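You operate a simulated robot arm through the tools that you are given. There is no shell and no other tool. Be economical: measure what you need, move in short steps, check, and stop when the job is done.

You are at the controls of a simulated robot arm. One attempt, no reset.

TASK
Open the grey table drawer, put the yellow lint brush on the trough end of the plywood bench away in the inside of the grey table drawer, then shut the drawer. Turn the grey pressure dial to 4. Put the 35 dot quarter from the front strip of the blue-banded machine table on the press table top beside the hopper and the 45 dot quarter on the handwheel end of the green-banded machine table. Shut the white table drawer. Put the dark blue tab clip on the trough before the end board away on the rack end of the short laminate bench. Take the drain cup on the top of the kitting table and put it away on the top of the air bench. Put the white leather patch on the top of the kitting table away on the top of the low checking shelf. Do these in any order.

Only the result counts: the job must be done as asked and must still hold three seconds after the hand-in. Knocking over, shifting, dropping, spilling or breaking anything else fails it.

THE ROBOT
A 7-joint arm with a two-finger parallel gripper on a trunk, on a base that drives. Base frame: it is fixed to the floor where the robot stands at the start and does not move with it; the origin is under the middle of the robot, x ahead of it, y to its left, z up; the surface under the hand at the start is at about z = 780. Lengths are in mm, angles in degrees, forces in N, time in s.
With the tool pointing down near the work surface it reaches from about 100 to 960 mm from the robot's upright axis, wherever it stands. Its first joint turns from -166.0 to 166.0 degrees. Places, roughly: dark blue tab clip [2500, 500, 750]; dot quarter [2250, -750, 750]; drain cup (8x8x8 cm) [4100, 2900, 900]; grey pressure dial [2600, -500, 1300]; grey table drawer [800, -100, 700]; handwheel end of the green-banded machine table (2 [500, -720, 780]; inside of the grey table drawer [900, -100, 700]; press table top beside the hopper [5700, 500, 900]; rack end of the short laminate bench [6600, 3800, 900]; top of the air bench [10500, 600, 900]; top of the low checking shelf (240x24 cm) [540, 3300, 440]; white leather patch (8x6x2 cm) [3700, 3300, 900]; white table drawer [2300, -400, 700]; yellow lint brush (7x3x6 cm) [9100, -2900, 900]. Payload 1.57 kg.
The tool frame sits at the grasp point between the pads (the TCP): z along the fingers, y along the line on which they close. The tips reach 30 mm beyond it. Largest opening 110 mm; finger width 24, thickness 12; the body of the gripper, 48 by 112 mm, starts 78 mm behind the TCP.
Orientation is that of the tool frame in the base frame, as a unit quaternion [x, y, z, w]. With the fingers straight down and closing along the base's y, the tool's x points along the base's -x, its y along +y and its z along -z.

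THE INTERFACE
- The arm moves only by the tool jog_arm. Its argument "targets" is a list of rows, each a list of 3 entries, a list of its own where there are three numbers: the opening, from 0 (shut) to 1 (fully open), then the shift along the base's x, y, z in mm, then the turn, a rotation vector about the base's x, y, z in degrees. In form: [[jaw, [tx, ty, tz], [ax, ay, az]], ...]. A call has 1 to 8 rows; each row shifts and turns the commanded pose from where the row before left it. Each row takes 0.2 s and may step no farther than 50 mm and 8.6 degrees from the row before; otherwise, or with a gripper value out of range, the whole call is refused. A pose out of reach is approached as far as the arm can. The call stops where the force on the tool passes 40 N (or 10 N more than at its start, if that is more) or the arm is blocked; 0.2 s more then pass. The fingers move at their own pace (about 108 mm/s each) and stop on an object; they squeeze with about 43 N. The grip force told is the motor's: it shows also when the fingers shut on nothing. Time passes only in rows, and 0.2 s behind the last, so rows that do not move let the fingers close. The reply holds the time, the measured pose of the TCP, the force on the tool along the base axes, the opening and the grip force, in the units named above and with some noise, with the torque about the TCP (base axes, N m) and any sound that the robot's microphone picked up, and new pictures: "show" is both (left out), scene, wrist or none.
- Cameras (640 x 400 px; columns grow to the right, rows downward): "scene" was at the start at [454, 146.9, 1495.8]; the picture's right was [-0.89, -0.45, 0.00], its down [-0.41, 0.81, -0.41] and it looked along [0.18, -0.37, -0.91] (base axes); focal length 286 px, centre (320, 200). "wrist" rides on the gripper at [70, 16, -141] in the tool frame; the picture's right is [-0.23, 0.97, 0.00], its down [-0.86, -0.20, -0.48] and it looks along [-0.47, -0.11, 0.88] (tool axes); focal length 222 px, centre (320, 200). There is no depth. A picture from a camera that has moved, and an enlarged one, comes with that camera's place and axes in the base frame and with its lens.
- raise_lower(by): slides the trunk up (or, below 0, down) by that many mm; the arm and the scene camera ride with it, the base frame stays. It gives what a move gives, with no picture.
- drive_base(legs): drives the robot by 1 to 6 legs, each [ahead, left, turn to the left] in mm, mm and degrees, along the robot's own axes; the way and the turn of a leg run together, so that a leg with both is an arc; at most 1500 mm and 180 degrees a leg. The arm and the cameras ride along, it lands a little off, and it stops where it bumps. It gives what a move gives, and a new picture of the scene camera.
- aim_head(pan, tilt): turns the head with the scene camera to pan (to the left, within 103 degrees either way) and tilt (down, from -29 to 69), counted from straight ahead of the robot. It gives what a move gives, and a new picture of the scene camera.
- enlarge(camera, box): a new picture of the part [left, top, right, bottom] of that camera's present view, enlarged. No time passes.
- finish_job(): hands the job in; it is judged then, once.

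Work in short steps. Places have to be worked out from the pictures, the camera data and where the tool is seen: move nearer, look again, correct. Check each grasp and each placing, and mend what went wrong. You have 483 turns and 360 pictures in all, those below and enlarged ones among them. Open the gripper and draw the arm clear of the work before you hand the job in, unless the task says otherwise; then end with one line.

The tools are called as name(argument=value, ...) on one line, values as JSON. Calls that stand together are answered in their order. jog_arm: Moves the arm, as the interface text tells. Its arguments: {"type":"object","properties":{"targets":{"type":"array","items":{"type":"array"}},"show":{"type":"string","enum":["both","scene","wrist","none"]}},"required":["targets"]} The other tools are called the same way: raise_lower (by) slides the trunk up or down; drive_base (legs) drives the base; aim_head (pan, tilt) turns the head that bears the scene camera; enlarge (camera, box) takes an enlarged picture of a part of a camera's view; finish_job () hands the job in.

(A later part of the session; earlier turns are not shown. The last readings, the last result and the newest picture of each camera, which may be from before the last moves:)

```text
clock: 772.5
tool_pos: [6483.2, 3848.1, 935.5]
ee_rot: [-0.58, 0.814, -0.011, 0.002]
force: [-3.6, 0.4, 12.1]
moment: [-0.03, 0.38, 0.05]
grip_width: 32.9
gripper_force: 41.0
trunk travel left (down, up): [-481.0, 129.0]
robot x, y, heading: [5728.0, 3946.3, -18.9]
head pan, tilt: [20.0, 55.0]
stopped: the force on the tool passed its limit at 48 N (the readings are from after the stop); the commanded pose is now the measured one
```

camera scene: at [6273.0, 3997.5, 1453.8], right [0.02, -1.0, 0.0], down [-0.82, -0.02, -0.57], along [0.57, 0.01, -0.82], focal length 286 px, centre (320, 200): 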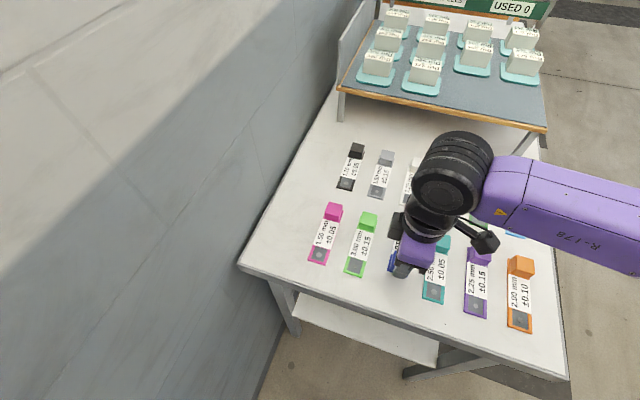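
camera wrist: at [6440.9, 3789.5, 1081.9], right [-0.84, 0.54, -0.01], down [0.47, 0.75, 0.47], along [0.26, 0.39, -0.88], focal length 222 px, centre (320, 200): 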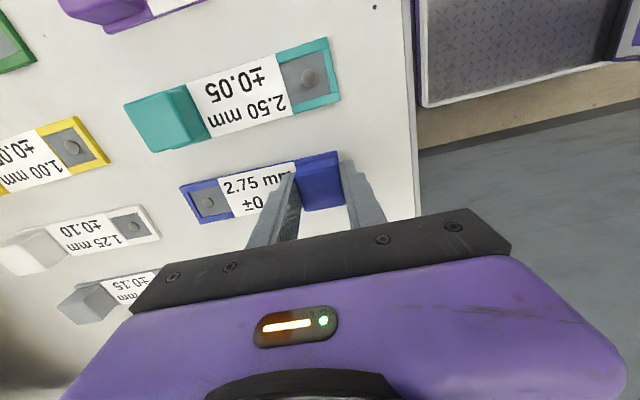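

Contact at 935. I ease up 3 mm, open, and rise.

raise_lower(by=4)

jog_arm(targets=[[0.5, [0, 0, 0], [0, 0, 0]], [0.6, [0, 0, 0], [0, 0, 0]]], show="none")

raise_lower(by=120)

jog_arm(targets=[[0.6, [0, 0, 0], [0, 0, 0]]], show="wrist")

```text
clock: 773.0
tool_pos: [6482.3, 3848.4, 938.0]
ee_rot: [-0.579, 0.815, -0.011, 0.001]
force: [0.6, -0.5, -0.2]
moment: [-0.02, 0.0, -0.01]
grip_width: 32.7
gripper_force: 40.8
trunk travel left (down, up): [-485.0, 125.0]
robot x, y, heading: [5731.4, 3947.4, -18.7]
head pan, tilt: [20.0, 55.0]
```

```text
clock: 773.6
tool_pos: [6484.1, 3847.6, 937.4]
ee_rot: [-0.579, 0.815, -0.01, 0.001]
force: [-0.8, -0.1, 0.1]
moment: [-0.01, 0.02, -0.02]
grip_width: 66.0
gripper_force: 0.0
trunk travel left (down, up): [-485.0, 125.0]
robot x, y, heading: [5730.7, 3945.0, -18.8]
head pan, tilt: [20.0, 55.0]
```

```text
clock: 775.1
tool_pos: [6483.1, 3848.5, 1058.4]
ee_rot: [-0.579, 0.815, -0.011, 0.001]
force: [-0.3, 1.2, 1.3]
moment: [-0.01, 0.02, 0.02]
grip_width: 66.1
gripper_force: 0.0
trunk travel left (down, up): [-605.0, 5.0]
robot x, y, heading: [5729.4, 3943.9, -18.8]
head pan, tilt: [20.0, 55.0]
```

```text
clock: 775.5
tool_pos: [6483.0, 3848.1, 1057.7]
ee_rot: [-0.579, 0.815, -0.01, 0.001]
force: [0.4, -0.4, 0.1]
moment: [0.0, -0.01, 0.01]
grip_width: 65.8
gripper_force: 0.0
trunk travel left (down, up): [-605.0, 5.0]
robot x, y, heading: [5734.5, 3945.4, -18.8]
head pan, tilt: [20.0, 55.0]
camera wrist: at [6442.6, 3789.4, 1200.0], right [-0.85, 0.53, -0.02], down [0.46, 0.75, 0.47], along [0.27, 0.39, -0.88], focal length 222 px, centre (320, 200)
```

wrist: 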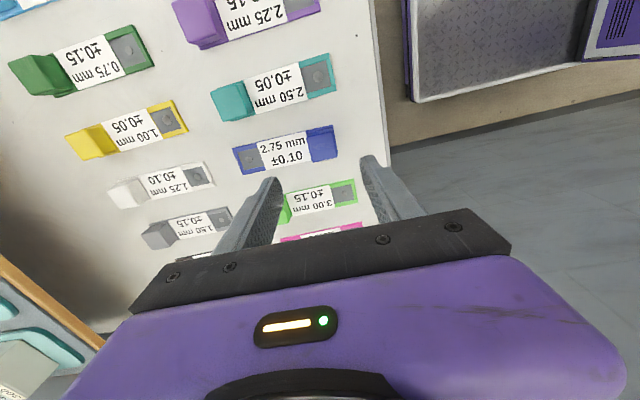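

The clip lies neatly in the empty slot. Last is the white patch; I retrace my way to the kitting table's left side.

drive_base(legs=[[0, -555, 0], [-1450, 0, 0], [-500, 0, 0], [-330, -100, 0], [-760, 0, 0]])

```text
clock: 793.5
tool_pos: [3410.3, 4232.1, 1058.0]
ee_rot: [-0.571, 0.821, -0.011, 0.001]
force: [0.3, 0.1, -0.5]
moment: [0.02, 0.01, -0.02]
grip_width: 65.8
gripper_force: 0.1
trunk travel left (down, up): [-605.0, 5.0]
robot x, y, heading: [2662.0, 4342.7, -20.1]
head pan, tilt: [20.0, 55.0]
camera scene: at [3203.9, 4385.1, 1538.4], right [0.0, -1.0, 0.0], down [-0.82, 0.0, -0.57], along [0.57, 0.0, -0.82], focal length 286 px, centre (320, 200)
```

scene: 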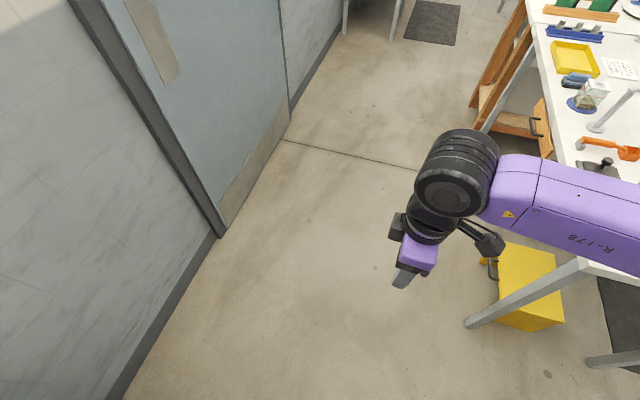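

drive_base(legs=[[-90, 0, 0.8], [0, -1400, 0], [0, -220, 0], [0, 0, 90.3], [0, -1330, 0]])

aim_head(pan=-5, tilt=45)

```text
clock: 812.6
tool_pos: [3401.0, 3177.3, 1058.7]
ee_rot: [0.986, -0.165, 0.007, -0.009]
force: [0.1, -0.2, 0.8]
moment: [0.0, 0.01, 0.0]
grip_width: 65.9
gripper_force: 0.1
trunk travel left (down, up): [-605.0, 5.0]
robot x, y, heading: [3308.5, 2428.5, 71.3]
head pan, tilt: [20.0, 55.0]
camera scene: at [3253.7, 2967.6, 1538.4], right [1.0, 0.02, 0.0], down [0.02, -0.82, -0.57], along [-0.01, 0.57, -0.82], focal length 286 px, centre (320, 200)
```

scene: 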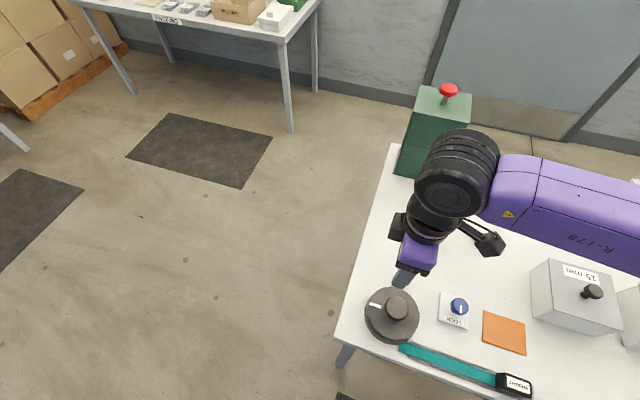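

```text
clock: 813.5
tool_pos: [3401.0, 3177.2, 1058.1]
ee_rot: [0.986, -0.165, 0.007, -0.009]
force: [0.5, 1.0, -0.1]
moment: [0.02, 0.02, 0.02]
grip_width: 66.2
gripper_force: 0.1
trunk travel left (down, up): [-605.0, 5.0]
robot x, y, heading: [3306.3, 2421.1, 71.3]
head pan, tilt: [-5.0, 45.0]
camera scene: at [3288.0, 2970.0, 1551.8], right [0.92, -0.4, 0.0], down [-0.28, -0.65, -0.71], along [0.28, 0.65, -0.71], focal length 286 px, centre (320, 200)
```

scene: 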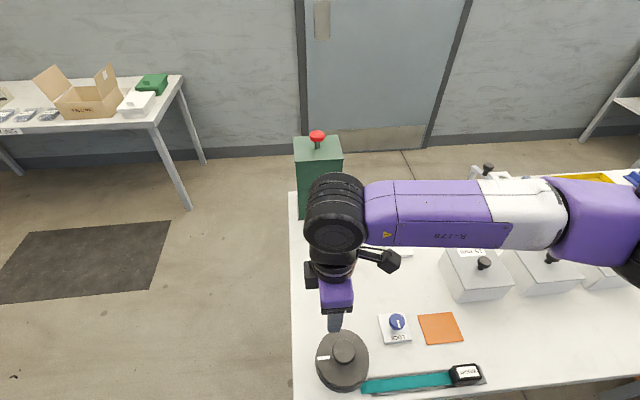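

The hand is over the kitting table. I back off so it is clear, then swing the arm 18° left and turn the tool +90°, ready to pitch it forward (so I can later slide the patch in under the bench top).

drive_base(legs=[[-380, 0, 0]])

jog_arm(targets=[[0.8, [-22, 2, 0], [0, 0, 8.4]], [0.8, [-22, 2, 0], [0, 0, 8.4]], [0.8, [-22, 1, 0], [0, 0, 8.4]], [0.8, [-22, 1, 0], [0, 0, 8.4]], [0.8, [-22, 0, 0], [0, 0, 8.4]], [0.8, [-22, 0, 0], [0, 0, 8.4]], [0.8, [-22, -1, 0], [0, 0, 8.4]], [0.8, [-22, -1, 0], [0, 0, 8.4]]], show="none")

jog_arm(targets=[[0.8, [-22, -2, 0], [0, 0, 8.4]], [0.8, [-22, -2, 0], [0, 0, 8.4]], [0.8, [-22, -3, 0], [0, 0, 6]]], show="none")

```text
clock: 815.9
tool_pos: [3282.7, 2820.7, 1057.9]
ee_rot: [0.986, -0.165, 0.008, -0.008]
force: [0.8, 0.3, -0.5]
moment: [-0.02, 0.0, -0.03]
grip_width: 66.2
gripper_force: 0.1
trunk travel left (down, up): [-605.0, 5.0]
robot x, y, heading: [3187.2, 2071.8, 71.0]
head pan, tilt: [-5.0, 45.0]
camera scene: at [3168.3, 2613.2, 1551.8], right [0.91, -0.4, 0.0], down [-0.29, -0.65, -0.71], along [0.29, 0.65, -0.71], focal length 286 px, centre (320, 200)
```

scene: 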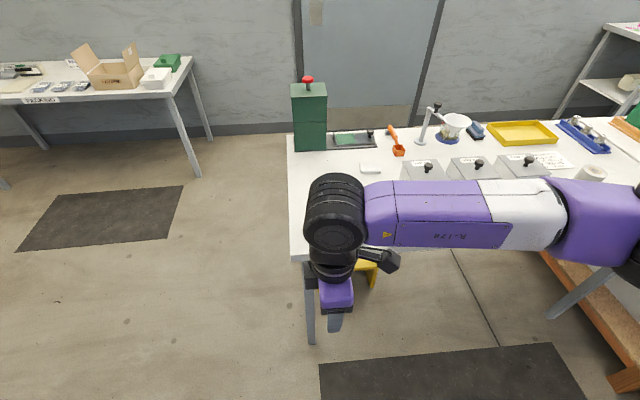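

```text
clock: 817.6
tool_pos: [3107.4, 2824.1, 1057.8]
ee_rot: [0.913, 0.408, 0.0, -0.01]
force: [0.0, -0.3, 0.3]
moment: [0.0, -0.03, 0.01]
grip_width: 88.1
gripper_force: 0.0
trunk travel left (down, up): [-605.0, 5.0]
robot x, y, heading: [3187.8, 2070.3, 71.2]
head pan, tilt: [-5.0, 45.0]
```

```text
clock: 818.5
tool_pos: [3042.0, 2816.6, 1059.4]
ee_rot: [0.814, 0.581, -0.001, -0.011]
force: [0.3, -0.5, 0.7]
moment: [-0.02, 0.01, 0.01]
grip_width: 88.2
gripper_force: 0.0
trunk travel left (down, up): [-605.0, 5.0]
robot x, y, heading: [3183.0, 2066.6, 71.2]
head pan, tilt: [-5.0, 45.0]
```

Now I pitch the tool forward 50° in free space.

jog_arm(targets=[[0.8, [0, 0, 0], [7.84, -2.71, 0]], [0.8, [0, 0, 0], [7.84, -2.71, 0]], [0.8, [0, 0, 0], [7.84, -2.71, 0]], [0.8, [0, 0, 0], [7.84, -2.71, 0]], [0.8, [0, 0, 0], [7.84, -2.71, 0]], [0.8, [0, 0, 0], [7.84, -2.71, 0]]], show="both")

```text
clock: 819.9
tool_pos: [3040.1, 2817.1, 1059.2]
ee_rot: [0.734, 0.527, 0.342, -0.255]
force: [0.5, -0.1, 0.2]
moment: [-0.01, 0.02, -0.01]
grip_width: 88.0
gripper_force: 0.1
trunk travel left (down, up): [-605.0, 5.0]
robot x, y, heading: [3187.7, 2071.9, 71.5]
head pan, tilt: [-5.0, 45.0]
camera scene: at [3168.4, 2613.1, 1551.9], right [0.91, -0.4, 0.0], down [-0.29, -0.65, -0.71], along [0.29, 0.65, -0.71], focal length 286 px, centre (320, 200)
camera wrist: at [3037.9, 2750.1, 1202.0], right [0.88, -0.44, -0.19], down [-0.48, -0.8, -0.35], along [0.0, 0.4, -0.92], focal length 222 px, centre (320, 200)
```

scene: 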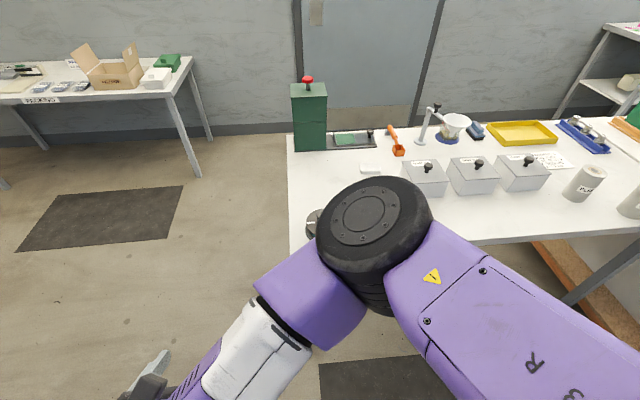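
wrist: 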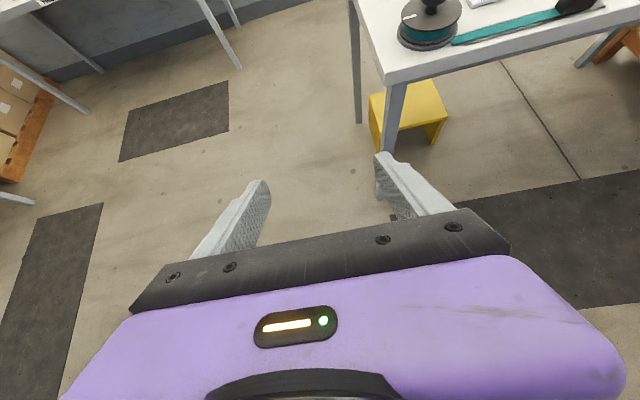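

The pitch is reached (50°). I move over towards the patch with the base and look.

drive_base(legs=[[0, -455, 0], [540, 0, 0]])

jog_arm(targets=[[1, [0, 0, 0], [0, 0, 0]]], show="both")

```text
clock: 825.3
tool_pos: [3645.4, 3178.2, 1057.9]
ee_rot: [0.736, 0.527, 0.342, -0.254]
force: [-0.2, 0.1, 0.6]
moment: [0.02, -0.03, -0.02]
grip_width: 88.0
gripper_force: 0.0
trunk travel left (down, up): [-605.0, 5.0]
robot x, y, heading: [3788.4, 2432.2, 70.9]
head pan, tilt: [-5.0, 45.0]
camera scene: at [3772.4, 2973.8, 1551.9], right [0.91, -0.41, 0.0], down [-0.29, -0.65, -0.71], along [0.29, 0.65, -0.71], focal length 286 px, centre (320, 200)
```

scene: 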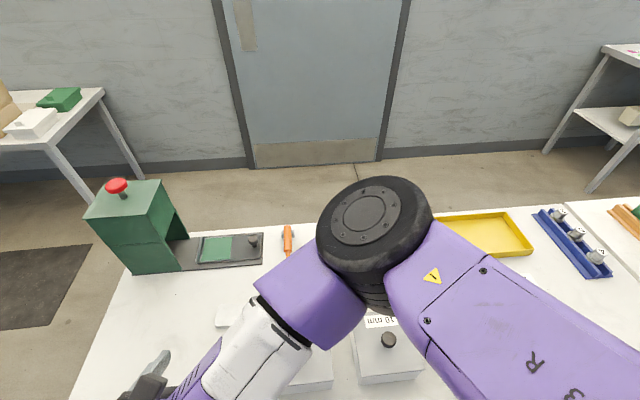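

```text
clock: 825.7
tool_pos: [3644.8, 3179.0, 1058.2]
ee_rot: [0.736, 0.527, 0.342, -0.253]
force: [0.0, 0.2, 0.7]
moment: [-0.02, -0.01, -0.01]
grip_width: 110.3
gripper_force: 0.0
trunk travel left (down, up): [-605.0, 5.0]
robot x, y, heading: [3791.1, 2429.9, 71.1]
head pan, tilt: [-5.0, 45.0]
camera scene: at [3772.5, 2973.9, 1551.8], right [0.91, -0.41, 0.0], down [-0.29, -0.65, -0.71], along [0.29, 0.65, -0.71], focal length 286 px, centre (320, 200)
camera wrist: at [3642.3, 3111.5, 1201.9], right [0.88, -0.44, -0.19], down [-0.48, -0.8, -0.35], along [0.0, 0.4, -0.92], focal length 222 px, centre (320, 200)
```

scene: 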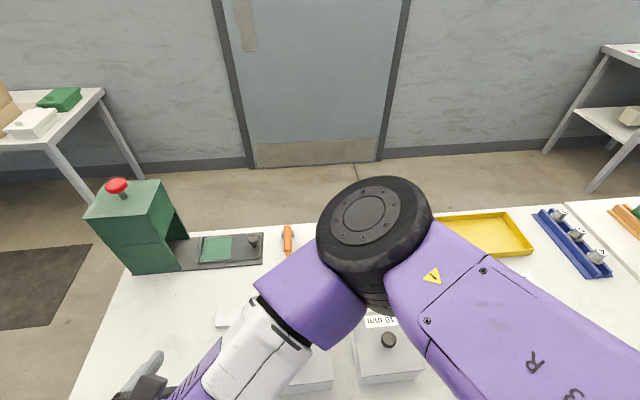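
wrist: 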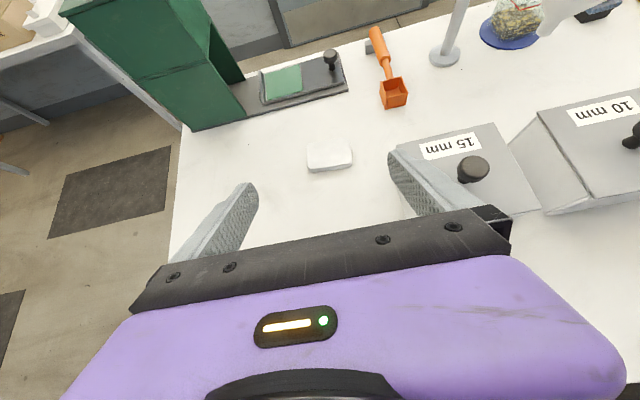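

Patch confirmed at (3692, 3311), with ~70 mm to the box. I move ahead over it and lower part way.

drive_base(legs=[[100, -2, 0]])

raise_lower(by=-100)

jog_arm(targets=[[1, [8, 23, 0], [0, 0, 0]]], show="wrist")

```text
clock: 826.8
tool_pos: [3680.3, 3272.1, 1058.4]
ee_rot: [0.735, 0.527, 0.341, -0.254]
force: [-0.8, -0.4, 0.6]
moment: [-0.02, 0.0, 0.01]
grip_width: 109.8
gripper_force: 0.0
trunk travel left (down, up): [-605.0, 5.0]
robot x, y, heading: [3826.0, 2521.9, 71.0]
head pan, tilt: [-5.0, 45.0]
camera scene: at [3807.2, 3066.9, 1552.0], right [0.91, -0.41, 0.0], down [-0.29, -0.65, -0.71], along [0.29, 0.65, -0.71], focal length 286 px, centre (320, 200)
```

scene: 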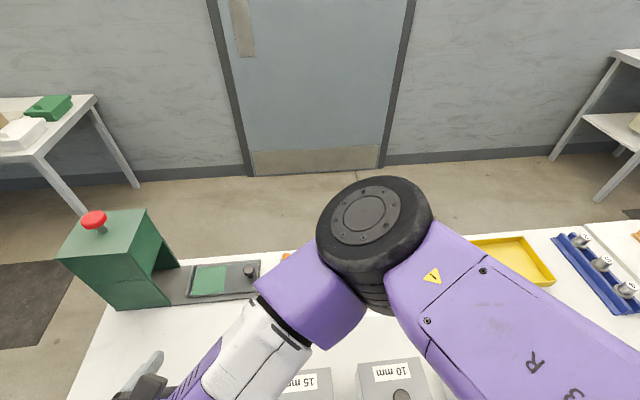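

```text
clock: 828.2
tool_pos: [3680.6, 3272.0, 958.5]
ee_rot: [0.736, 0.527, 0.341, -0.253]
force: [-0.3, 0.7, -0.6]
moment: [0.0, 0.01, -0.02]
grip_width: 110.0
gripper_force: 0.1
trunk travel left (down, up): [-505.0, 105.0]
robot x, y, heading: [3822.9, 2521.5, 71.2]
head pan, tilt: [-5.0, 45.0]
```

```text
clock: 828.6
tool_pos: [3688.4, 3294.4, 958.5]
ee_rot: [0.736, 0.527, 0.341, -0.253]
force: [-0.3, -0.3, 0.6]
moment: [0.01, 0.03, -0.03]
grip_width: 109.9
gripper_force: 0.1
trunk travel left (down, up): [-505.0, 105.0]
robot x, y, heading: [3821.0, 2523.6, 71.1]
head pan, tilt: [-5.0, 45.0]
camera wrist: at [3684.9, 3227.5, 1102.1], right [0.88, -0.44, -0.19], down [-0.48, -0.8, -0.35], along [0.01, 0.4, -0.92], focal length 222 px, centre (320, 200)
```

wrist: 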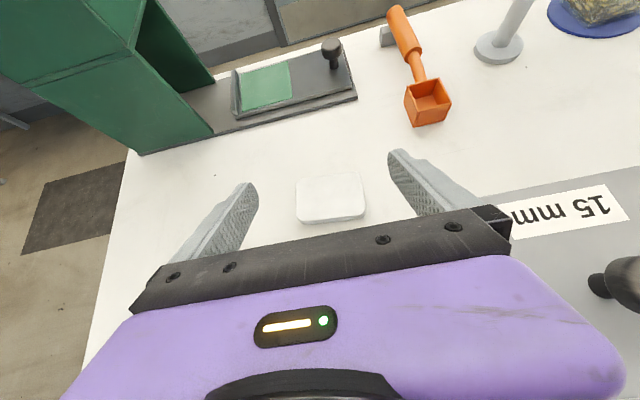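

jog_arm(targets=[[1, [4, 12, 0], [0, 0, 0]]], show="none")

raise_lower(by=-42)

jog_arm(targets=[[1, [0, 0, 0], [0, 0, 0]]], show="both")

```text
clock: 829.0
tool_pos: [3691.5, 3307.6, 956.3]
ee_rot: [0.735, 0.527, 0.343, -0.253]
force: [0.4, -0.3, -0.1]
moment: [0.0, 0.03, 0.01]
grip_width: 110.0
gripper_force: 0.1
trunk travel left (down, up): [-505.0, 105.0]
robot x, y, heading: [3821.9, 2526.8, 71.0]
head pan, tilt: [-5.0, 45.0]
```

```text
clock: 829.8
tool_pos: [3693.0, 3307.7, 915.6]
ee_rot: [0.736, 0.526, 0.341, -0.254]
force: [0.2, -0.4, -0.2]
moment: [-0.03, 0.0, -0.01]
grip_width: 110.0
gripper_force: 0.0
trunk travel left (down, up): [-463.0, 147.0]
robot x, y, heading: [3830.5, 2518.4, 71.0]
head pan, tilt: [-5.0, 45.0]
```

```text
clock: 830.2
tool_pos: [3692.6, 3306.0, 915.0]
ee_rot: [0.736, 0.527, 0.341, -0.253]
force: [-0.6, 0.4, -0.4]
moment: [0.01, -0.04, -0.06]
grip_width: 110.2
gripper_force: 0.1
trunk travel left (down, up): [-463.0, 147.0]
robot x, y, heading: [3822.6, 2522.1, 70.9]
head pan, tilt: [-5.0, 45.0]
camera scene: at [3807.3, 3067.2, 1409.9], right [0.91, -0.41, 0.0], down [-0.29, -0.65, -0.71], along [0.29, 0.65, -0.71], focal length 286 px, centre (320, 200)
camera wrist: at [3689.4, 3240.1, 1059.8], right [0.88, -0.45, -0.19], down [-0.48, -0.8, -0.35], along [0.01, 0.4, -0.92], focal length 222 px, centre (320, 200)
```

scene: 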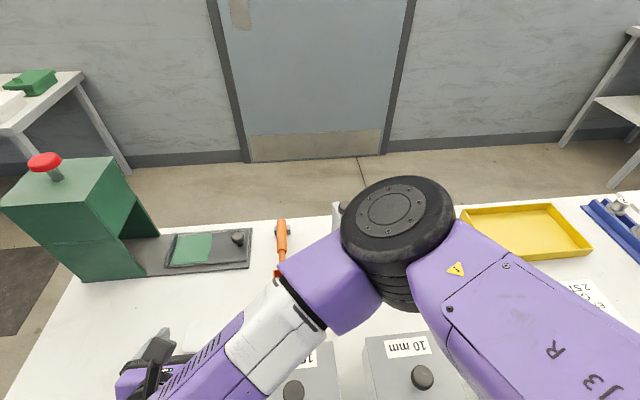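
wrist: 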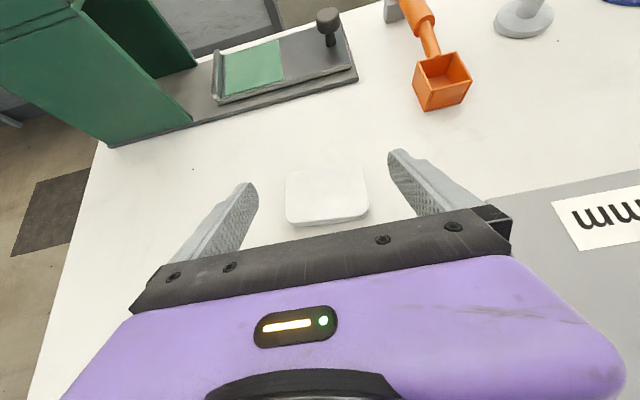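

raise_lower(by=-12)

raise_lower(by=-6)

raise_lower(by=-6)

```text
clock: 830.8
tool_pos: [3692.9, 3306.6, 903.2]
ee_rot: [0.737, 0.526, 0.342, -0.252]
force: [-0.1, -0.2, 0.4]
moment: [0.01, -0.03, 0.0]
grip_width: 110.3
gripper_force: 0.1
trunk travel left (down, up): [-451.0, 159.0]
robot x, y, heading: [3825.0, 2525.3, 70.7]
head pan, tilt: [-5.0, 45.0]
```

```text
clock: 831.4
tool_pos: [3693.2, 3307.9, 897.2]
ee_rot: [0.735, 0.528, 0.341, -0.254]
force: [-1.2, -0.7, 0.2]
moment: [0.01, 0.02, 0.01]
grip_width: 110.3
gripper_force: 0.1
trunk travel left (down, up): [-445.0, 165.0]
robot x, y, heading: [3821.1, 2528.9, 71.1]
head pan, tilt: [-5.0, 45.0]
```

```text
clock: 831.9
tool_pos: [3691.0, 3306.1, 891.4]
ee_rot: [0.736, 0.527, 0.342, -0.254]
force: [0.3, -0.9, 0.7]
moment: [-0.02, 0.02, 0.0]
grip_width: 109.7
gripper_force: 0.0
trunk travel left (down, up): [-439.0, 171.0]
robot x, y, heading: [3822.3, 2524.1, 71.0]
head pan, tilt: [-5.0, 45.0]
```

raise_lower(by=-5)

raise_lower(by=-5)

jog_arm(targets=[[1, [0, 0, 0], [0, 0, 0]]], show="wrist")

```text
clock: 832.5
tool_pos: [3692.3, 3306.8, 886.8]
ee_rot: [0.735, 0.527, 0.341, -0.254]
force: [0.5, -0.3, 0.3]
moment: [0.0, 0.01, -0.01]
grip_width: 110.0
gripper_force: 0.0
trunk travel left (down, up): [-434.0, 176.0]
robot x, y, heading: [3822.5, 2522.2, 70.9]
head pan, tilt: [-5.0, 45.0]
```

```text
clock: 833.0
tool_pos: [3691.4, 3306.6, 882.6]
ee_rot: [0.736, 0.527, 0.341, -0.254]
force: [-0.3, -0.6, 1.6]
moment: [0.04, -0.02, 0.0]
grip_width: 110.2
gripper_force: 0.1
trunk travel left (down, up): [-429.0, 181.0]
robot x, y, heading: [3821.3, 2520.6, 71.1]
head pan, tilt: [-5.0, 45.0]
```

```text
clock: 833.4
tool_pos: [3692.0, 3307.6, 880.8]
ee_rot: [0.736, 0.526, 0.342, -0.253]
force: [-1.5, -0.3, -0.3]
moment: [0.01, 0.0, -0.01]
grip_width: 109.8
gripper_force: 0.0
trunk travel left (down, up): [-429.0, 181.0]
robot x, y, heading: [3821.1, 2519.8, 71.3]
head pan, tilt: [-5.0, 45.0]
camera wrist: at [3689.4, 3240.1, 1025.8], right [0.88, -0.45, -0.19], down [-0.48, -0.8, -0.35], along [0.01, 0.4, -0.92], focal length 222 px, centre (320, 200)
```

wrist: 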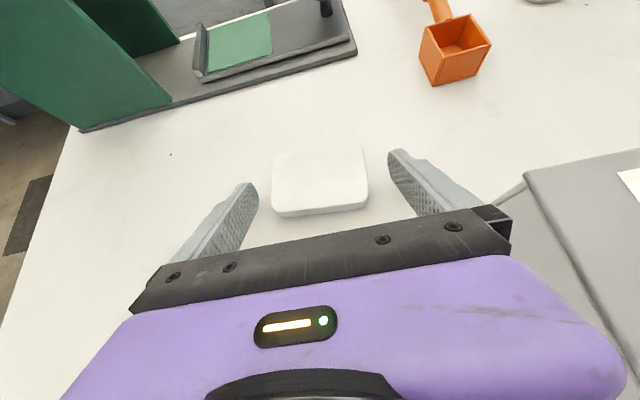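

raise_lower(by=-6)

raise_lower(by=-5)

raise_lower(by=-5)

raise_lower(by=-5)

```text
clock: 833.9
tool_pos: [3691.2, 3306.4, 879.4]
ee_rot: [0.735, 0.526, 0.344, -0.255]
force: [0.7, -13.1, 30.5]
moment: [-0.43, -1.76, -0.77]
grip_width: 110.1
gripper_force: 0.0
trunk travel left (down, up): [-423.0, 187.0]
robot x, y, heading: [3821.8, 2523.9, 70.9]
head pan, tilt: [-5.0, 45.0]
```

```text
clock: 834.3
tool_pos: [3693.2, 3307.5, 878.5]
ee_rot: [0.735, 0.525, 0.345, -0.255]
force: [-0.9, -8.9, 13.3]
moment: [-0.29, -0.75, -0.58]
grip_width: 110.0
gripper_force: 0.0
trunk travel left (down, up): [-423.0, 187.0]
robot x, y, heading: [3822.9, 2522.7, 71.0]
head pan, tilt: [-5.0, 45.0]
stopped: the force on the tool passed its limit at 50 N (the readings are from after the stop); the commanded pose is now the measured one
```

```text
clock: 834.7
tool_pos: [3691.5, 3307.7, 878.6]
ee_rot: [0.733, 0.526, 0.346, -0.257]
force: [0.3, -8.5, 12.0]
moment: [-0.29, -0.72, -0.54]
grip_width: 109.7
gripper_force: 0.1
trunk travel left (down, up): [-420.0, 190.0]
robot x, y, heading: [3827.1, 2522.0, 70.9]
head pan, tilt: [-5.0, 45.0]
stopped: the force on the tool passed its limit at 48 N (the readings are from after the stop); the commanded pose is now the measured one
```

```text
clock: 835.1
tool_pos: [3691.3, 3308.1, 879.3]
ee_rot: [0.732, 0.526, 0.348, -0.259]
force: [-0.3, -8.8, 12.3]
moment: [-0.33, -0.75, -0.54]
grip_width: 109.9
gripper_force: 0.0
trunk travel left (down, up): [-417.0, 193.0]
robot x, y, heading: [3825.6, 2523.0, 71.3]
head pan, tilt: [-5.0, 45.0]
stopped: the force on the tool passed its limit at 47 N (the readings are from after the stop); the commanded pose is now the measured one
```

The fingertips touch the table. I lift 3 mm and close on the patch's sides.

raise_lower(by=5)

jog_arm(targets=[[0.8, [0, 0, 0], [0, 0, 0]], [0.5, [0, 0, 0], [0, 0, 0]], [0, [0, 0, 0], [0, 0, 0]]], show="wrist")

```text
clock: 835.6
tool_pos: [3692.0, 3309.3, 882.4]
ee_rot: [0.734, 0.525, 0.346, -0.257]
force: [0.8, 0.4, 0.1]
moment: [0.01, 0.0, 0.01]
grip_width: 109.9
gripper_force: 0.0
trunk travel left (down, up): [-422.0, 188.0]
robot x, y, heading: [3823.7, 2522.0, 70.9]
head pan, tilt: [-5.0, 45.0]
```

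```text
clock: 836.4
tool_pos: [3690.9, 3310.0, 883.3]
ee_rot: [0.733, 0.526, 0.347, -0.258]
force: [-0.3, 0.2, 0.5]
moment: [0.01, 0.03, 0.01]
grip_width: 79.4
gripper_force: 43.1
trunk travel left (down, up): [-422.0, 188.0]
robot x, y, heading: [3822.6, 2520.5, 71.0]
head pan, tilt: [-5.0, 45.0]
camera wrist: at [3687.8, 3239.7, 1025.7], right [0.88, -0.44, -0.19], down [-0.48, -0.8, -0.37], along [0.01, 0.41, -0.91], focal length 222 px, centre (320, 200)
```

wrist: 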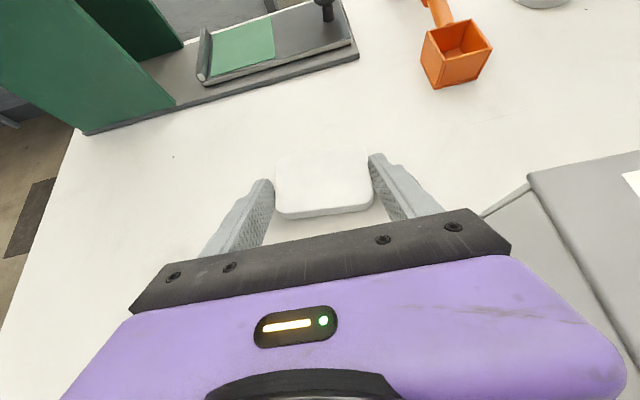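

Gripped at 79.4 mm. I lift with the trunk and check.

raise_lower(by=185)

jog_arm(targets=[[0, [0, 0, 0], [0, 0, 0]]], show="wrist")

```text
clock: 838.5
tool_pos: [3691.0, 3309.3, 1067.1]
ee_rot: [0.733, 0.525, 0.348, -0.257]
force: [-0.5, -0.3, -0.7]
moment: [-0.03, 0.02, 0.02]
grip_width: 79.6
gripper_force: 42.7
trunk travel left (down, up): [-607.0, 3.0]
robot x, y, heading: [3822.7, 2521.3, 71.1]
head pan, tilt: [-5.0, 45.0]
```

```text
clock: 838.9
tool_pos: [3690.8, 3308.5, 1067.5]
ee_rot: [0.732, 0.526, 0.347, -0.259]
force: [0.7, -0.1, -0.9]
moment: [-0.01, 0.0, 0.0]
grip_width: 79.1
gripper_force: 43.4
trunk travel left (down, up): [-607.0, 3.0]
robot x, y, heading: [3828.4, 2525.1, 71.1]
head pan, tilt: [-5.0, 45.0]
camera wrist: at [3687.8, 3239.7, 1210.7], right [0.88, -0.44, -0.19], down [-0.48, -0.8, -0.37], along [0.01, 0.41, -0.91], focal length 222 px, centre (320, 200)
```

wrist: 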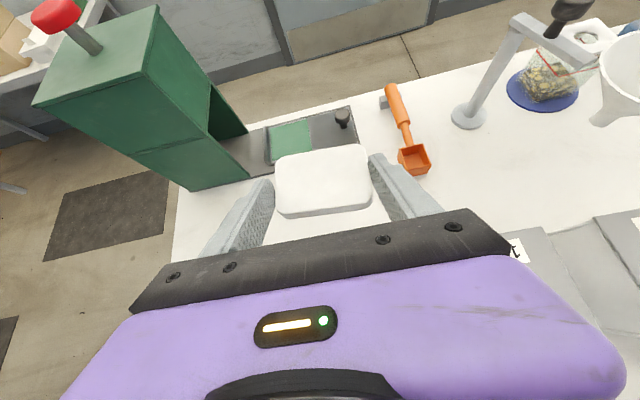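

The patch is held flat. I back away, turn towards the far wall and drive to the low checking shelf.

drive_base(legs=[[-620, 0, 0], [0, 0, 90]])

drive_base(legs=[[1200, 0, 0], [850, 0, 0]])

aim_head(pan=10, tilt=30)

```text
clock: 846.1
tool_pos: [2837.1, 1812.6, 1069.1]
ee_rot: [0.149, 0.889, 0.065, -0.428]
force: [0.3, -0.5, -0.4]
moment: [-0.02, 0.01, 0.02]
grip_width: 79.1
gripper_force: 43.1
trunk travel left (down, up): [-607.0, 3.0]
robot x, y, heading: [3619.1, 1943.5, 161.0]
head pan, tilt: [-5.0, 45.0]
camera scene: at [3079.9, 1927.7, 1553.3], right [0.41, 0.91, 0.0], down [0.64, -0.29, -0.71], along [-0.64, 0.29, -0.71], focal length 286 px, centre (320, 200)
```

scene: 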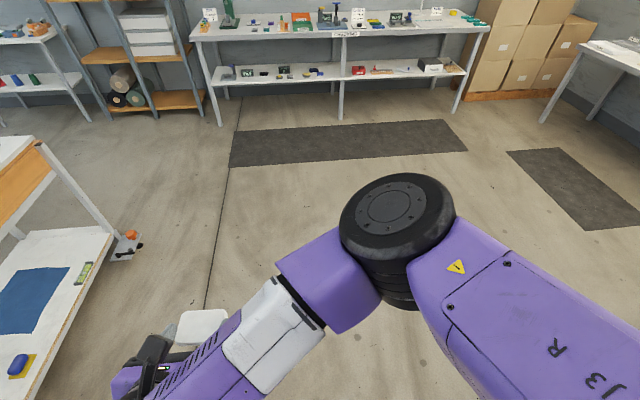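

```text
clock: 856.4
tool_pos: [896.9, 2501.6, 1068.1]
ee_rot: [0.152, 0.889, 0.066, -0.428]
force: [0.5, 0.4, -0.6]
moment: [-0.02, 0.0, -0.03]
grip_width: 78.7
gripper_force: 43.1
trunk travel left (down, up): [-607.0, 3.0]
robot x, y, heading: [1684.5, 2622.9, 160.2]
head pan, tilt: [-5.0, 45.0]
camera scene: at [1140.5, 2614.7, 1553.3], right [0.42, 0.91, 0.0], down [0.64, -0.29, -0.71], along [-0.64, 0.29, -0.71], focal length 286 px, centre (320, 200)
```

scene: 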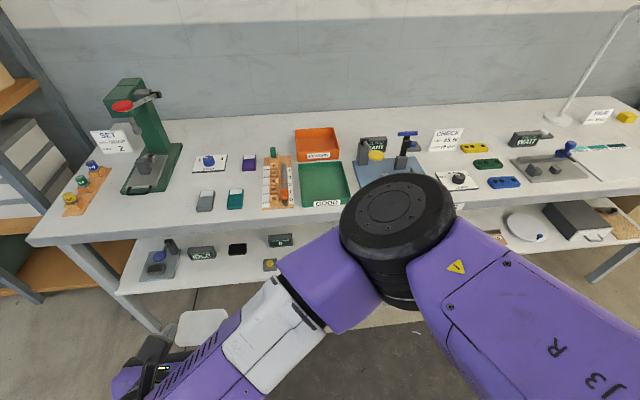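

```text
clock: 857.1
tool_pos: [895.9, 2501.3, 1066.2]
ee_rot: [0.152, 0.889, 0.066, -0.428]
force: [0.7, -0.1, -0.1]
moment: [-0.01, 0.0, -0.01]
grip_width: 78.5
gripper_force: 42.6
trunk travel left (down, up): [-607.0, 3.0]
robot x, y, heading: [1679.7, 2624.6, 160.4]
head pan, tilt: [10.0, 30.0]
camera scene: at [1125.2, 2596.0, 1575.8], right [0.17, 0.99, 0.0], down [0.49, -0.08, -0.87], along [-0.85, 0.15, -0.5], focal length 286 px, centre (320, 200)
```

scene: 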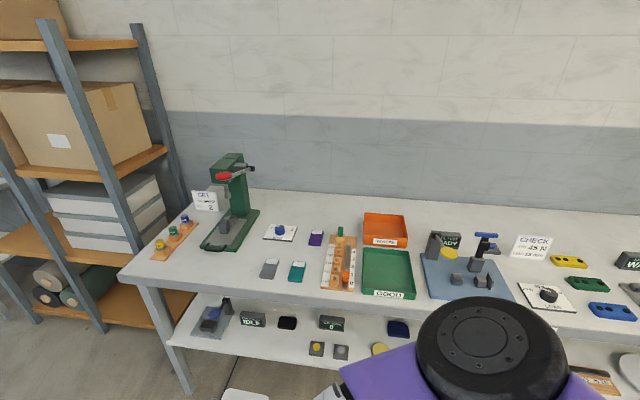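

There is a free strip on the shelf near (377, 2513). The elbow sticks forward beside the hand, so I stretch the arm forward first to bring the elbow back.

jog_arm(targets=[[0, [-45, 16, -15], [0, 0, 0]], [0, [-45, 16, -15], [0, 0, 0]], [0, [-45, 16, -15], [0, 0, 0]]], show="scene")

```text
clock: 857.9
tool_pos: [760.7, 2549.2, 1022.8]
ee_rot: [0.152, 0.889, 0.066, -0.428]
force: [0.3, -0.4, -0.8]
moment: [0.03, 0.01, -0.03]
grip_width: 78.8
gripper_force: 43.2
trunk travel left (down, up): [-607.0, 3.0]
robot x, y, heading: [1681.7, 2621.3, 160.7]
head pan, tilt: [10.0, 30.0]
camera scene: at [1125.4, 2595.7, 1576.0], right [0.17, 0.99, 0.0], down [0.49, -0.08, -0.87], along [-0.85, 0.15, -0.5], focal length 286 px, centre (320, 200)
```

scene: 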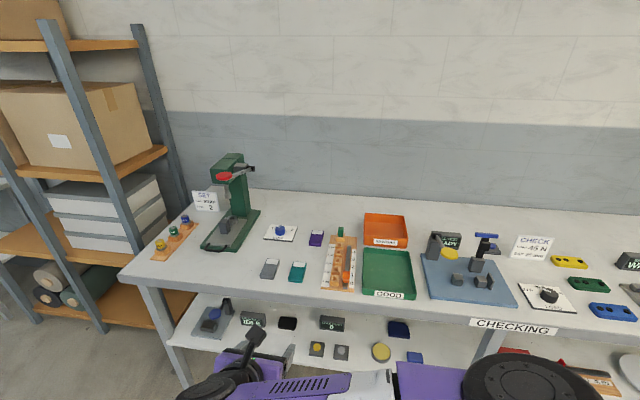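

The elbow is now well behind the hand. I strafe left 160 mm, then lower in front of the shelf.

drive_base(legs=[[0, 160, 0]])

raise_lower(by=-390)

raise_lower(by=-95)

aim_head(pan=15, tilt=30)

jog_arm(targets=[[0, [0, 0, 0], [0, 0, 0]]], show="wrist")

```text
clock: 859.4
tool_pos: [707.1, 2398.8, 1023.3]
ee_rot: [0.152, 0.888, 0.066, -0.428]
force: [0.2, -1.5, -0.4]
moment: [-0.02, -0.05, -0.05]
grip_width: 78.7
gripper_force: 42.7
trunk travel left (down, up): [-607.0, 3.0]
robot x, y, heading: [1630.9, 2471.3, 160.4]
head pan, tilt: [10.0, 30.0]
camera scene: at [1071.1, 2445.0, 1575.9], right [0.17, 0.99, 0.0], down [0.49, -0.08, -0.87], along [-0.85, 0.15, -0.5], focal length 286 px, centre (320, 200)
```

scene: 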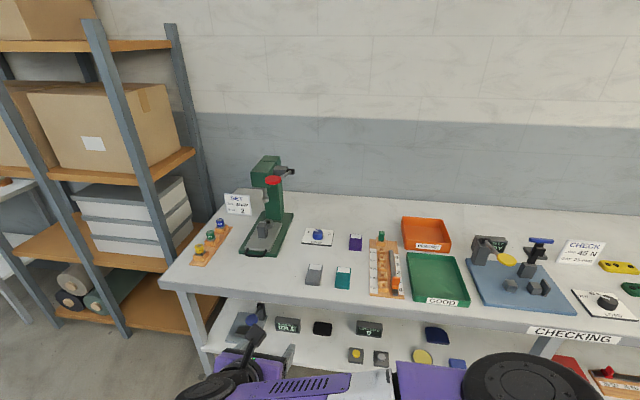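

```text
clock: 863.1
tool_pos: [707.6, 2399.3, 633.2]
ee_rot: [0.152, 0.889, 0.066, -0.428]
force: [0.4, -0.4, 0.1]
moment: [-0.01, 0.0, -0.02]
grip_width: 78.6
gripper_force: 43.0
trunk travel left (down, up): [-217.0, 393.0]
robot x, y, heading: [1629.4, 2474.3, 160.1]
head pan, tilt: [10.0, 30.0]
```

```text
clock: 864.4
tool_pos: [707.2, 2399.0, 538.5]
ee_rot: [0.152, 0.888, 0.066, -0.428]
force: [1.1, -0.1, -0.7]
moment: [0.03, -0.01, 0.02]
grip_width: 78.5
gripper_force: 42.7
trunk travel left (down, up): [-122.0, 488.0]
robot x, y, heading: [1630.6, 2473.0, 160.3]
head pan, tilt: [10.0, 30.0]
```

```text
clock: 865.1
tool_pos: [707.8, 2398.5, 537.5]
ee_rot: [0.153, 0.888, 0.066, -0.428]
force: [-0.2, 0.7, 0.3]
moment: [0.0, -0.02, -0.01]
grip_width: 78.6
gripper_force: 43.2
trunk travel left (down, up): [-122.0, 488.0]
robot x, y, heading: [1632.4, 2476.5, 160.4]
head pan, tilt: [15.0, 30.0]
camera scene: at [1070.1, 2436.9, 1090.9], right [0.08, 1.0, 0.0], down [0.5, -0.04, -0.87], along [-0.86, 0.07, -0.5], focal length 286 px, centre (320, 200)
```

scene: 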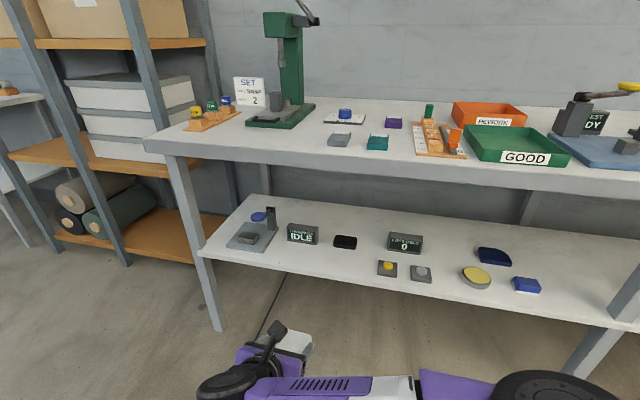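

```text
clock: 865.5
tool_pos: [706.7, 2398.5, 538.1]
ee_rot: [0.152, 0.889, 0.066, -0.428]
force: [0.3, 0.5, -0.6]
moment: [0.0, 0.04, 0.02]
grip_width: 78.4
gripper_force: 43.2
trunk travel left (down, up): [-122.0, 488.0]
robot x, y, heading: [1626.7, 2475.5, 160.3]
head pan, tilt: [15.0, 30.0]
camera wrist: at [776.6, 2393.8, 681.1], right [0.45, 0.87, -0.19], down [0.79, -0.49, -0.37], along [-0.41, 0.02, -0.91], focal length 222 px, centre (320, 200)
```

wrist: 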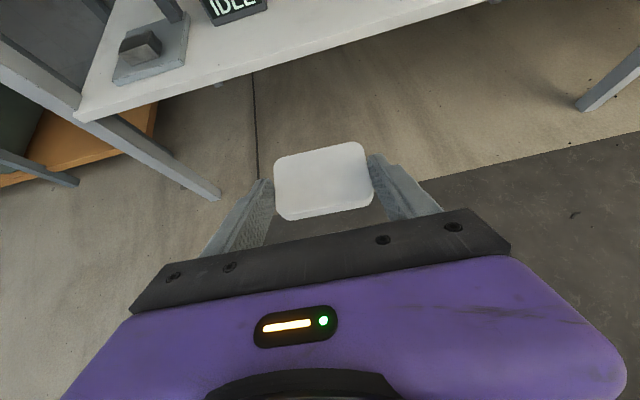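

The front strip of the shelf is free at about (366, 2511). I lower 40 mm more (so the elbow passes under the top) and stretch the arm forward a little further.

raise_lower(by=-38)

jog_arm(targets=[[0, [-33, 11, 0], [0, 0, 0]], [0, [-33, 11, 0], [0, 0, 0]]], show="scene")

```text
clock: 866.3
tool_pos: [707.9, 2399.2, 500.1]
ee_rot: [0.153, 0.889, 0.067, -0.427]
force: [-0.1, 0.1, -0.8]
moment: [-0.03, -0.03, 0.01]
grip_width: 78.6
gripper_force: 42.7
trunk travel left (down, up): [-84.0, 526.0]
robot x, y, heading: [1627.8, 2474.5, 160.4]
head pan, tilt: [15.0, 30.0]
```

```text
clock: 866.9
tool_pos: [641.7, 2420.5, 500.1]
ee_rot: [0.152, 0.888, 0.066, -0.428]
force: [0.4, -0.6, 0.4]
moment: [0.01, -0.01, -0.01]
grip_width: 78.7
gripper_force: 43.1
trunk travel left (down, up): [-84.0, 526.0]
robot x, y, heading: [1628.8, 2472.2, 160.2]
head pan, tilt: [15.0, 30.0]
camera scene: at [1070.1, 2436.8, 1052.9], right [0.08, 1.0, 0.0], down [0.5, -0.04, -0.87], along [-0.86, 0.07, -0.5], focal length 286 px, centre (320, 200)
```

scene: 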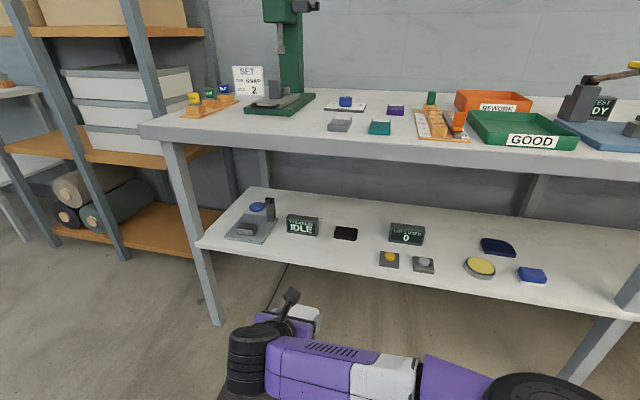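

drive_base(legs=[[170, 0, 0]])

jog_arm(targets=[[0, [0, 0, 0], [0, 0, 0]]], show="wrist")

```text
clock: 868.4
tool_pos: [480.6, 2479.7, 500.8]
ee_rot: [0.152, 0.889, 0.066, -0.428]
force: [-0.3, -0.4, -0.6]
moment: [0.0, 0.02, 0.0]
grip_width: 79.1
gripper_force: 42.6
trunk travel left (down, up): [-84.0, 526.0]
robot x, y, heading: [1466.1, 2530.3, 160.3]
head pan, tilt: [15.0, 30.0]
camera scene: at [908.5, 2495.4, 1052.9], right [0.08, 1.0, 0.0], down [0.5, -0.04, -0.87], along [-0.86, 0.07, -0.5], focal length 286 px, centre (320, 200)
```

scene: 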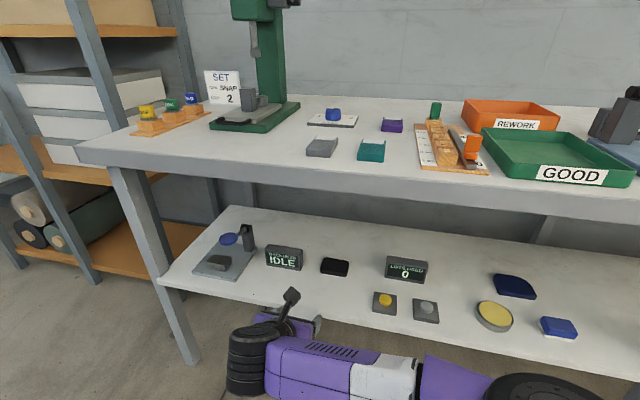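

```text
clock: 868.8
tool_pos: [478.4, 2478.9, 501.8]
ee_rot: [0.152, 0.889, 0.066, -0.428]
force: [0.5, -0.1, -1.2]
moment: [-0.02, -0.01, -0.01]
grip_width: 78.4
gripper_force: 43.2
trunk travel left (down, up): [-84.0, 526.0]
robot x, y, heading: [1465.9, 2535.3, 160.2]
head pan, tilt: [15.0, 30.0]
camera wrist: at [548.4, 2474.9, 643.5], right [0.45, 0.87, -0.19], down [0.79, -0.49, -0.37], along [-0.41, 0.02, -0.91], focal length 222 px, centre (320, 200)
```

wrist: 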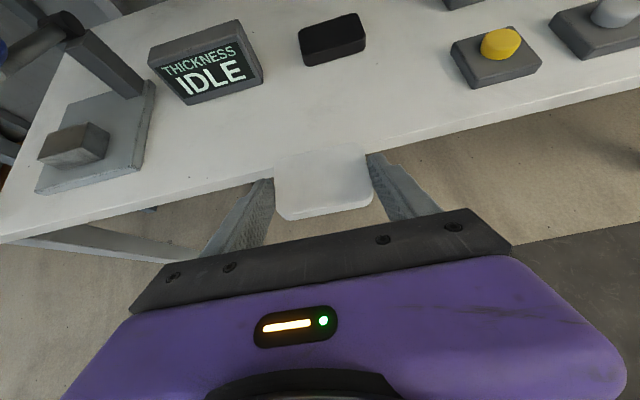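

The shelf is just below the patch and the strip ahead is free. I advance another 104 mm.

drive_base(legs=[[104, 0, 0]])

jog_arm(targets=[[0, [0, 0, 0], [0, 0, 0]]], show="wrist")

```text
clock: 869.9
tool_pos: [381.0, 2514.1, 501.6]
ee_rot: [0.152, 0.888, 0.066, -0.428]
force: [0.3, 0.1, -0.5]
moment: [0.03, -0.02, -0.01]
grip_width: 78.6
gripper_force: 42.9
trunk travel left (down, up): [-84.0, 526.0]
robot x, y, heading: [1372.9, 2568.1, 160.4]
head pan, tilt: [15.0, 30.0]
camera scene: at [810.6, 2530.0, 1052.9], right [0.08, 1.0, 0.0], down [0.5, -0.04, -0.87], along [-0.86, 0.07, -0.5], focal length 286 px, centre (320, 200)
```

scene: 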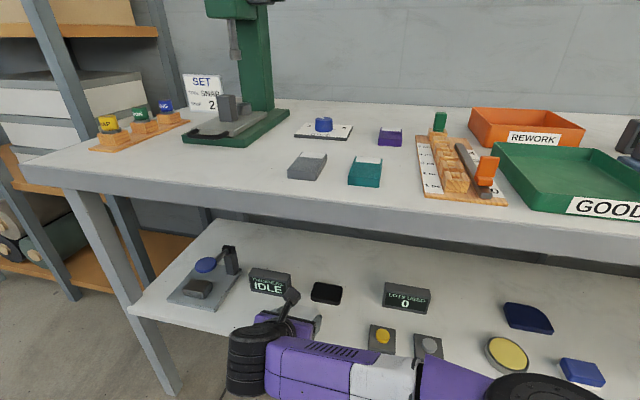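

```text
clock: 870.3
tool_pos: [380.9, 2514.0, 500.3]
ee_rot: [0.152, 0.888, 0.066, -0.429]
force: [0.6, -0.2, -0.4]
moment: [-0.04, 0.0, 0.0]
grip_width: 78.7
gripper_force: 43.2
trunk travel left (down, up): [-84.0, 526.0]
robot x, y, heading: [1367.0, 2567.0, 160.7]
head pan, tilt: [15.0, 30.0]
camera wrist: at [450.6, 2509.2, 643.4], right [0.45, 0.87, -0.19], down [0.79, -0.49, -0.37], along [-0.41, 0.02, -0.91], focal length 222 px, centre (320, 200)
```

wrist: 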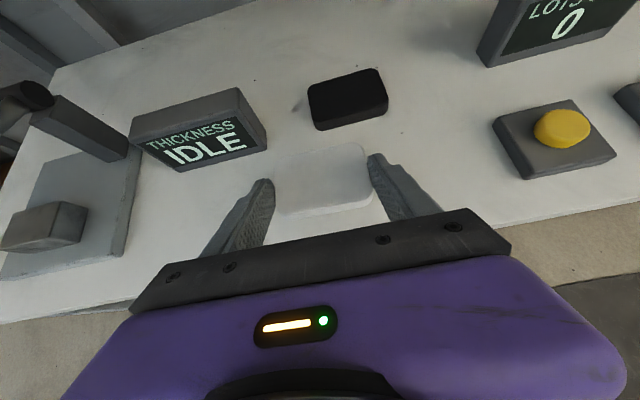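

The patch is over the free strip, clear of the boxes. I lower in steps to contact.

raise_lower(by=-14)

raise_lower(by=-8)

raise_lower(by=-6)

jog_arm(targets=[[0, [0, 0, 0], [0, 0, 0]]], show="wrist")

```text
clock: 870.9
tool_pos: [381.9, 2514.3, 487.1]
ee_rot: [0.153, 0.889, 0.067, -0.427]
force: [-0.3, -0.3, -0.3]
moment: [-0.02, 0.02, 0.01]
grip_width: 78.6
gripper_force: 43.2
trunk travel left (down, up): [-70.0, 540.0]
robot x, y, heading: [1369.7, 2566.9, 160.4]
head pan, tilt: [15.0, 30.0]
```

```text
clock: 871.5
tool_pos: [380.1, 2514.6, 481.8]
ee_rot: [0.152, 0.887, 0.065, -0.43]
force: [2.4, -0.2, 21.7]
moment: [0.45, -0.08, -0.05]
grip_width: 78.4
gripper_force: 43.2
trunk travel left (down, up): [-62.0, 548.0]
robot x, y, heading: [1373.2, 2566.0, 160.2]
head pan, tilt: [15.0, 30.0]
```

```text
clock: 872.0
tool_pos: [379.1, 2514.0, 480.1]
ee_rot: [0.151, 0.886, 0.066, -0.433]
force: [-0.6, -0.7, 7.2]
moment: [0.05, -0.02, -0.01]
grip_width: 78.5
gripper_force: 42.7
trunk travel left (down, up): [-57.0, 553.0]
robot x, y, heading: [1372.3, 2562.3, 160.4]
head pan, tilt: [15.0, 30.0]
stopped: the force on the tool passed its limit at 50 N (the readings are from after the stop); the commanded pose is now the measured one
```

```text
clock: 872.4
tool_pos: [378.7, 2513.4, 480.0]
ee_rot: [0.152, 0.887, 0.067, -0.432]
force: [-2.8, -0.6, 10.5]
moment: [0.03, 0.05, 0.02]
grip_width: 78.6
gripper_force: 43.0
trunk travel left (down, up): [-57.0, 553.0]
robot x, y, heading: [1372.8, 2567.3, 160.4]
head pan, tilt: [15.0, 30.0]
camera wrist: at [449.3, 2509.0, 621.0], right [0.45, 0.87, -0.19], down [0.79, -0.49, -0.37], along [-0.42, 0.02, -0.91], focal length 222 px, centre (320, 200)
```

wrist: 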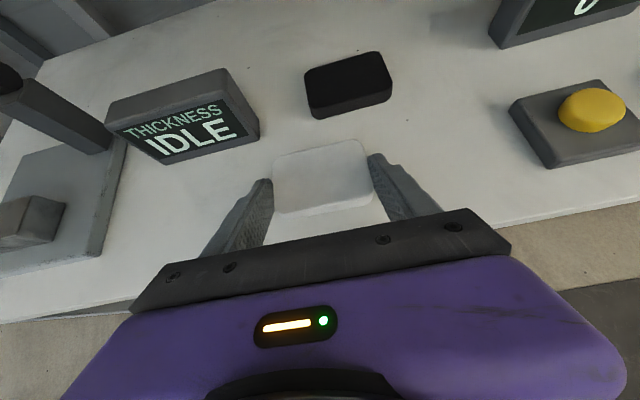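

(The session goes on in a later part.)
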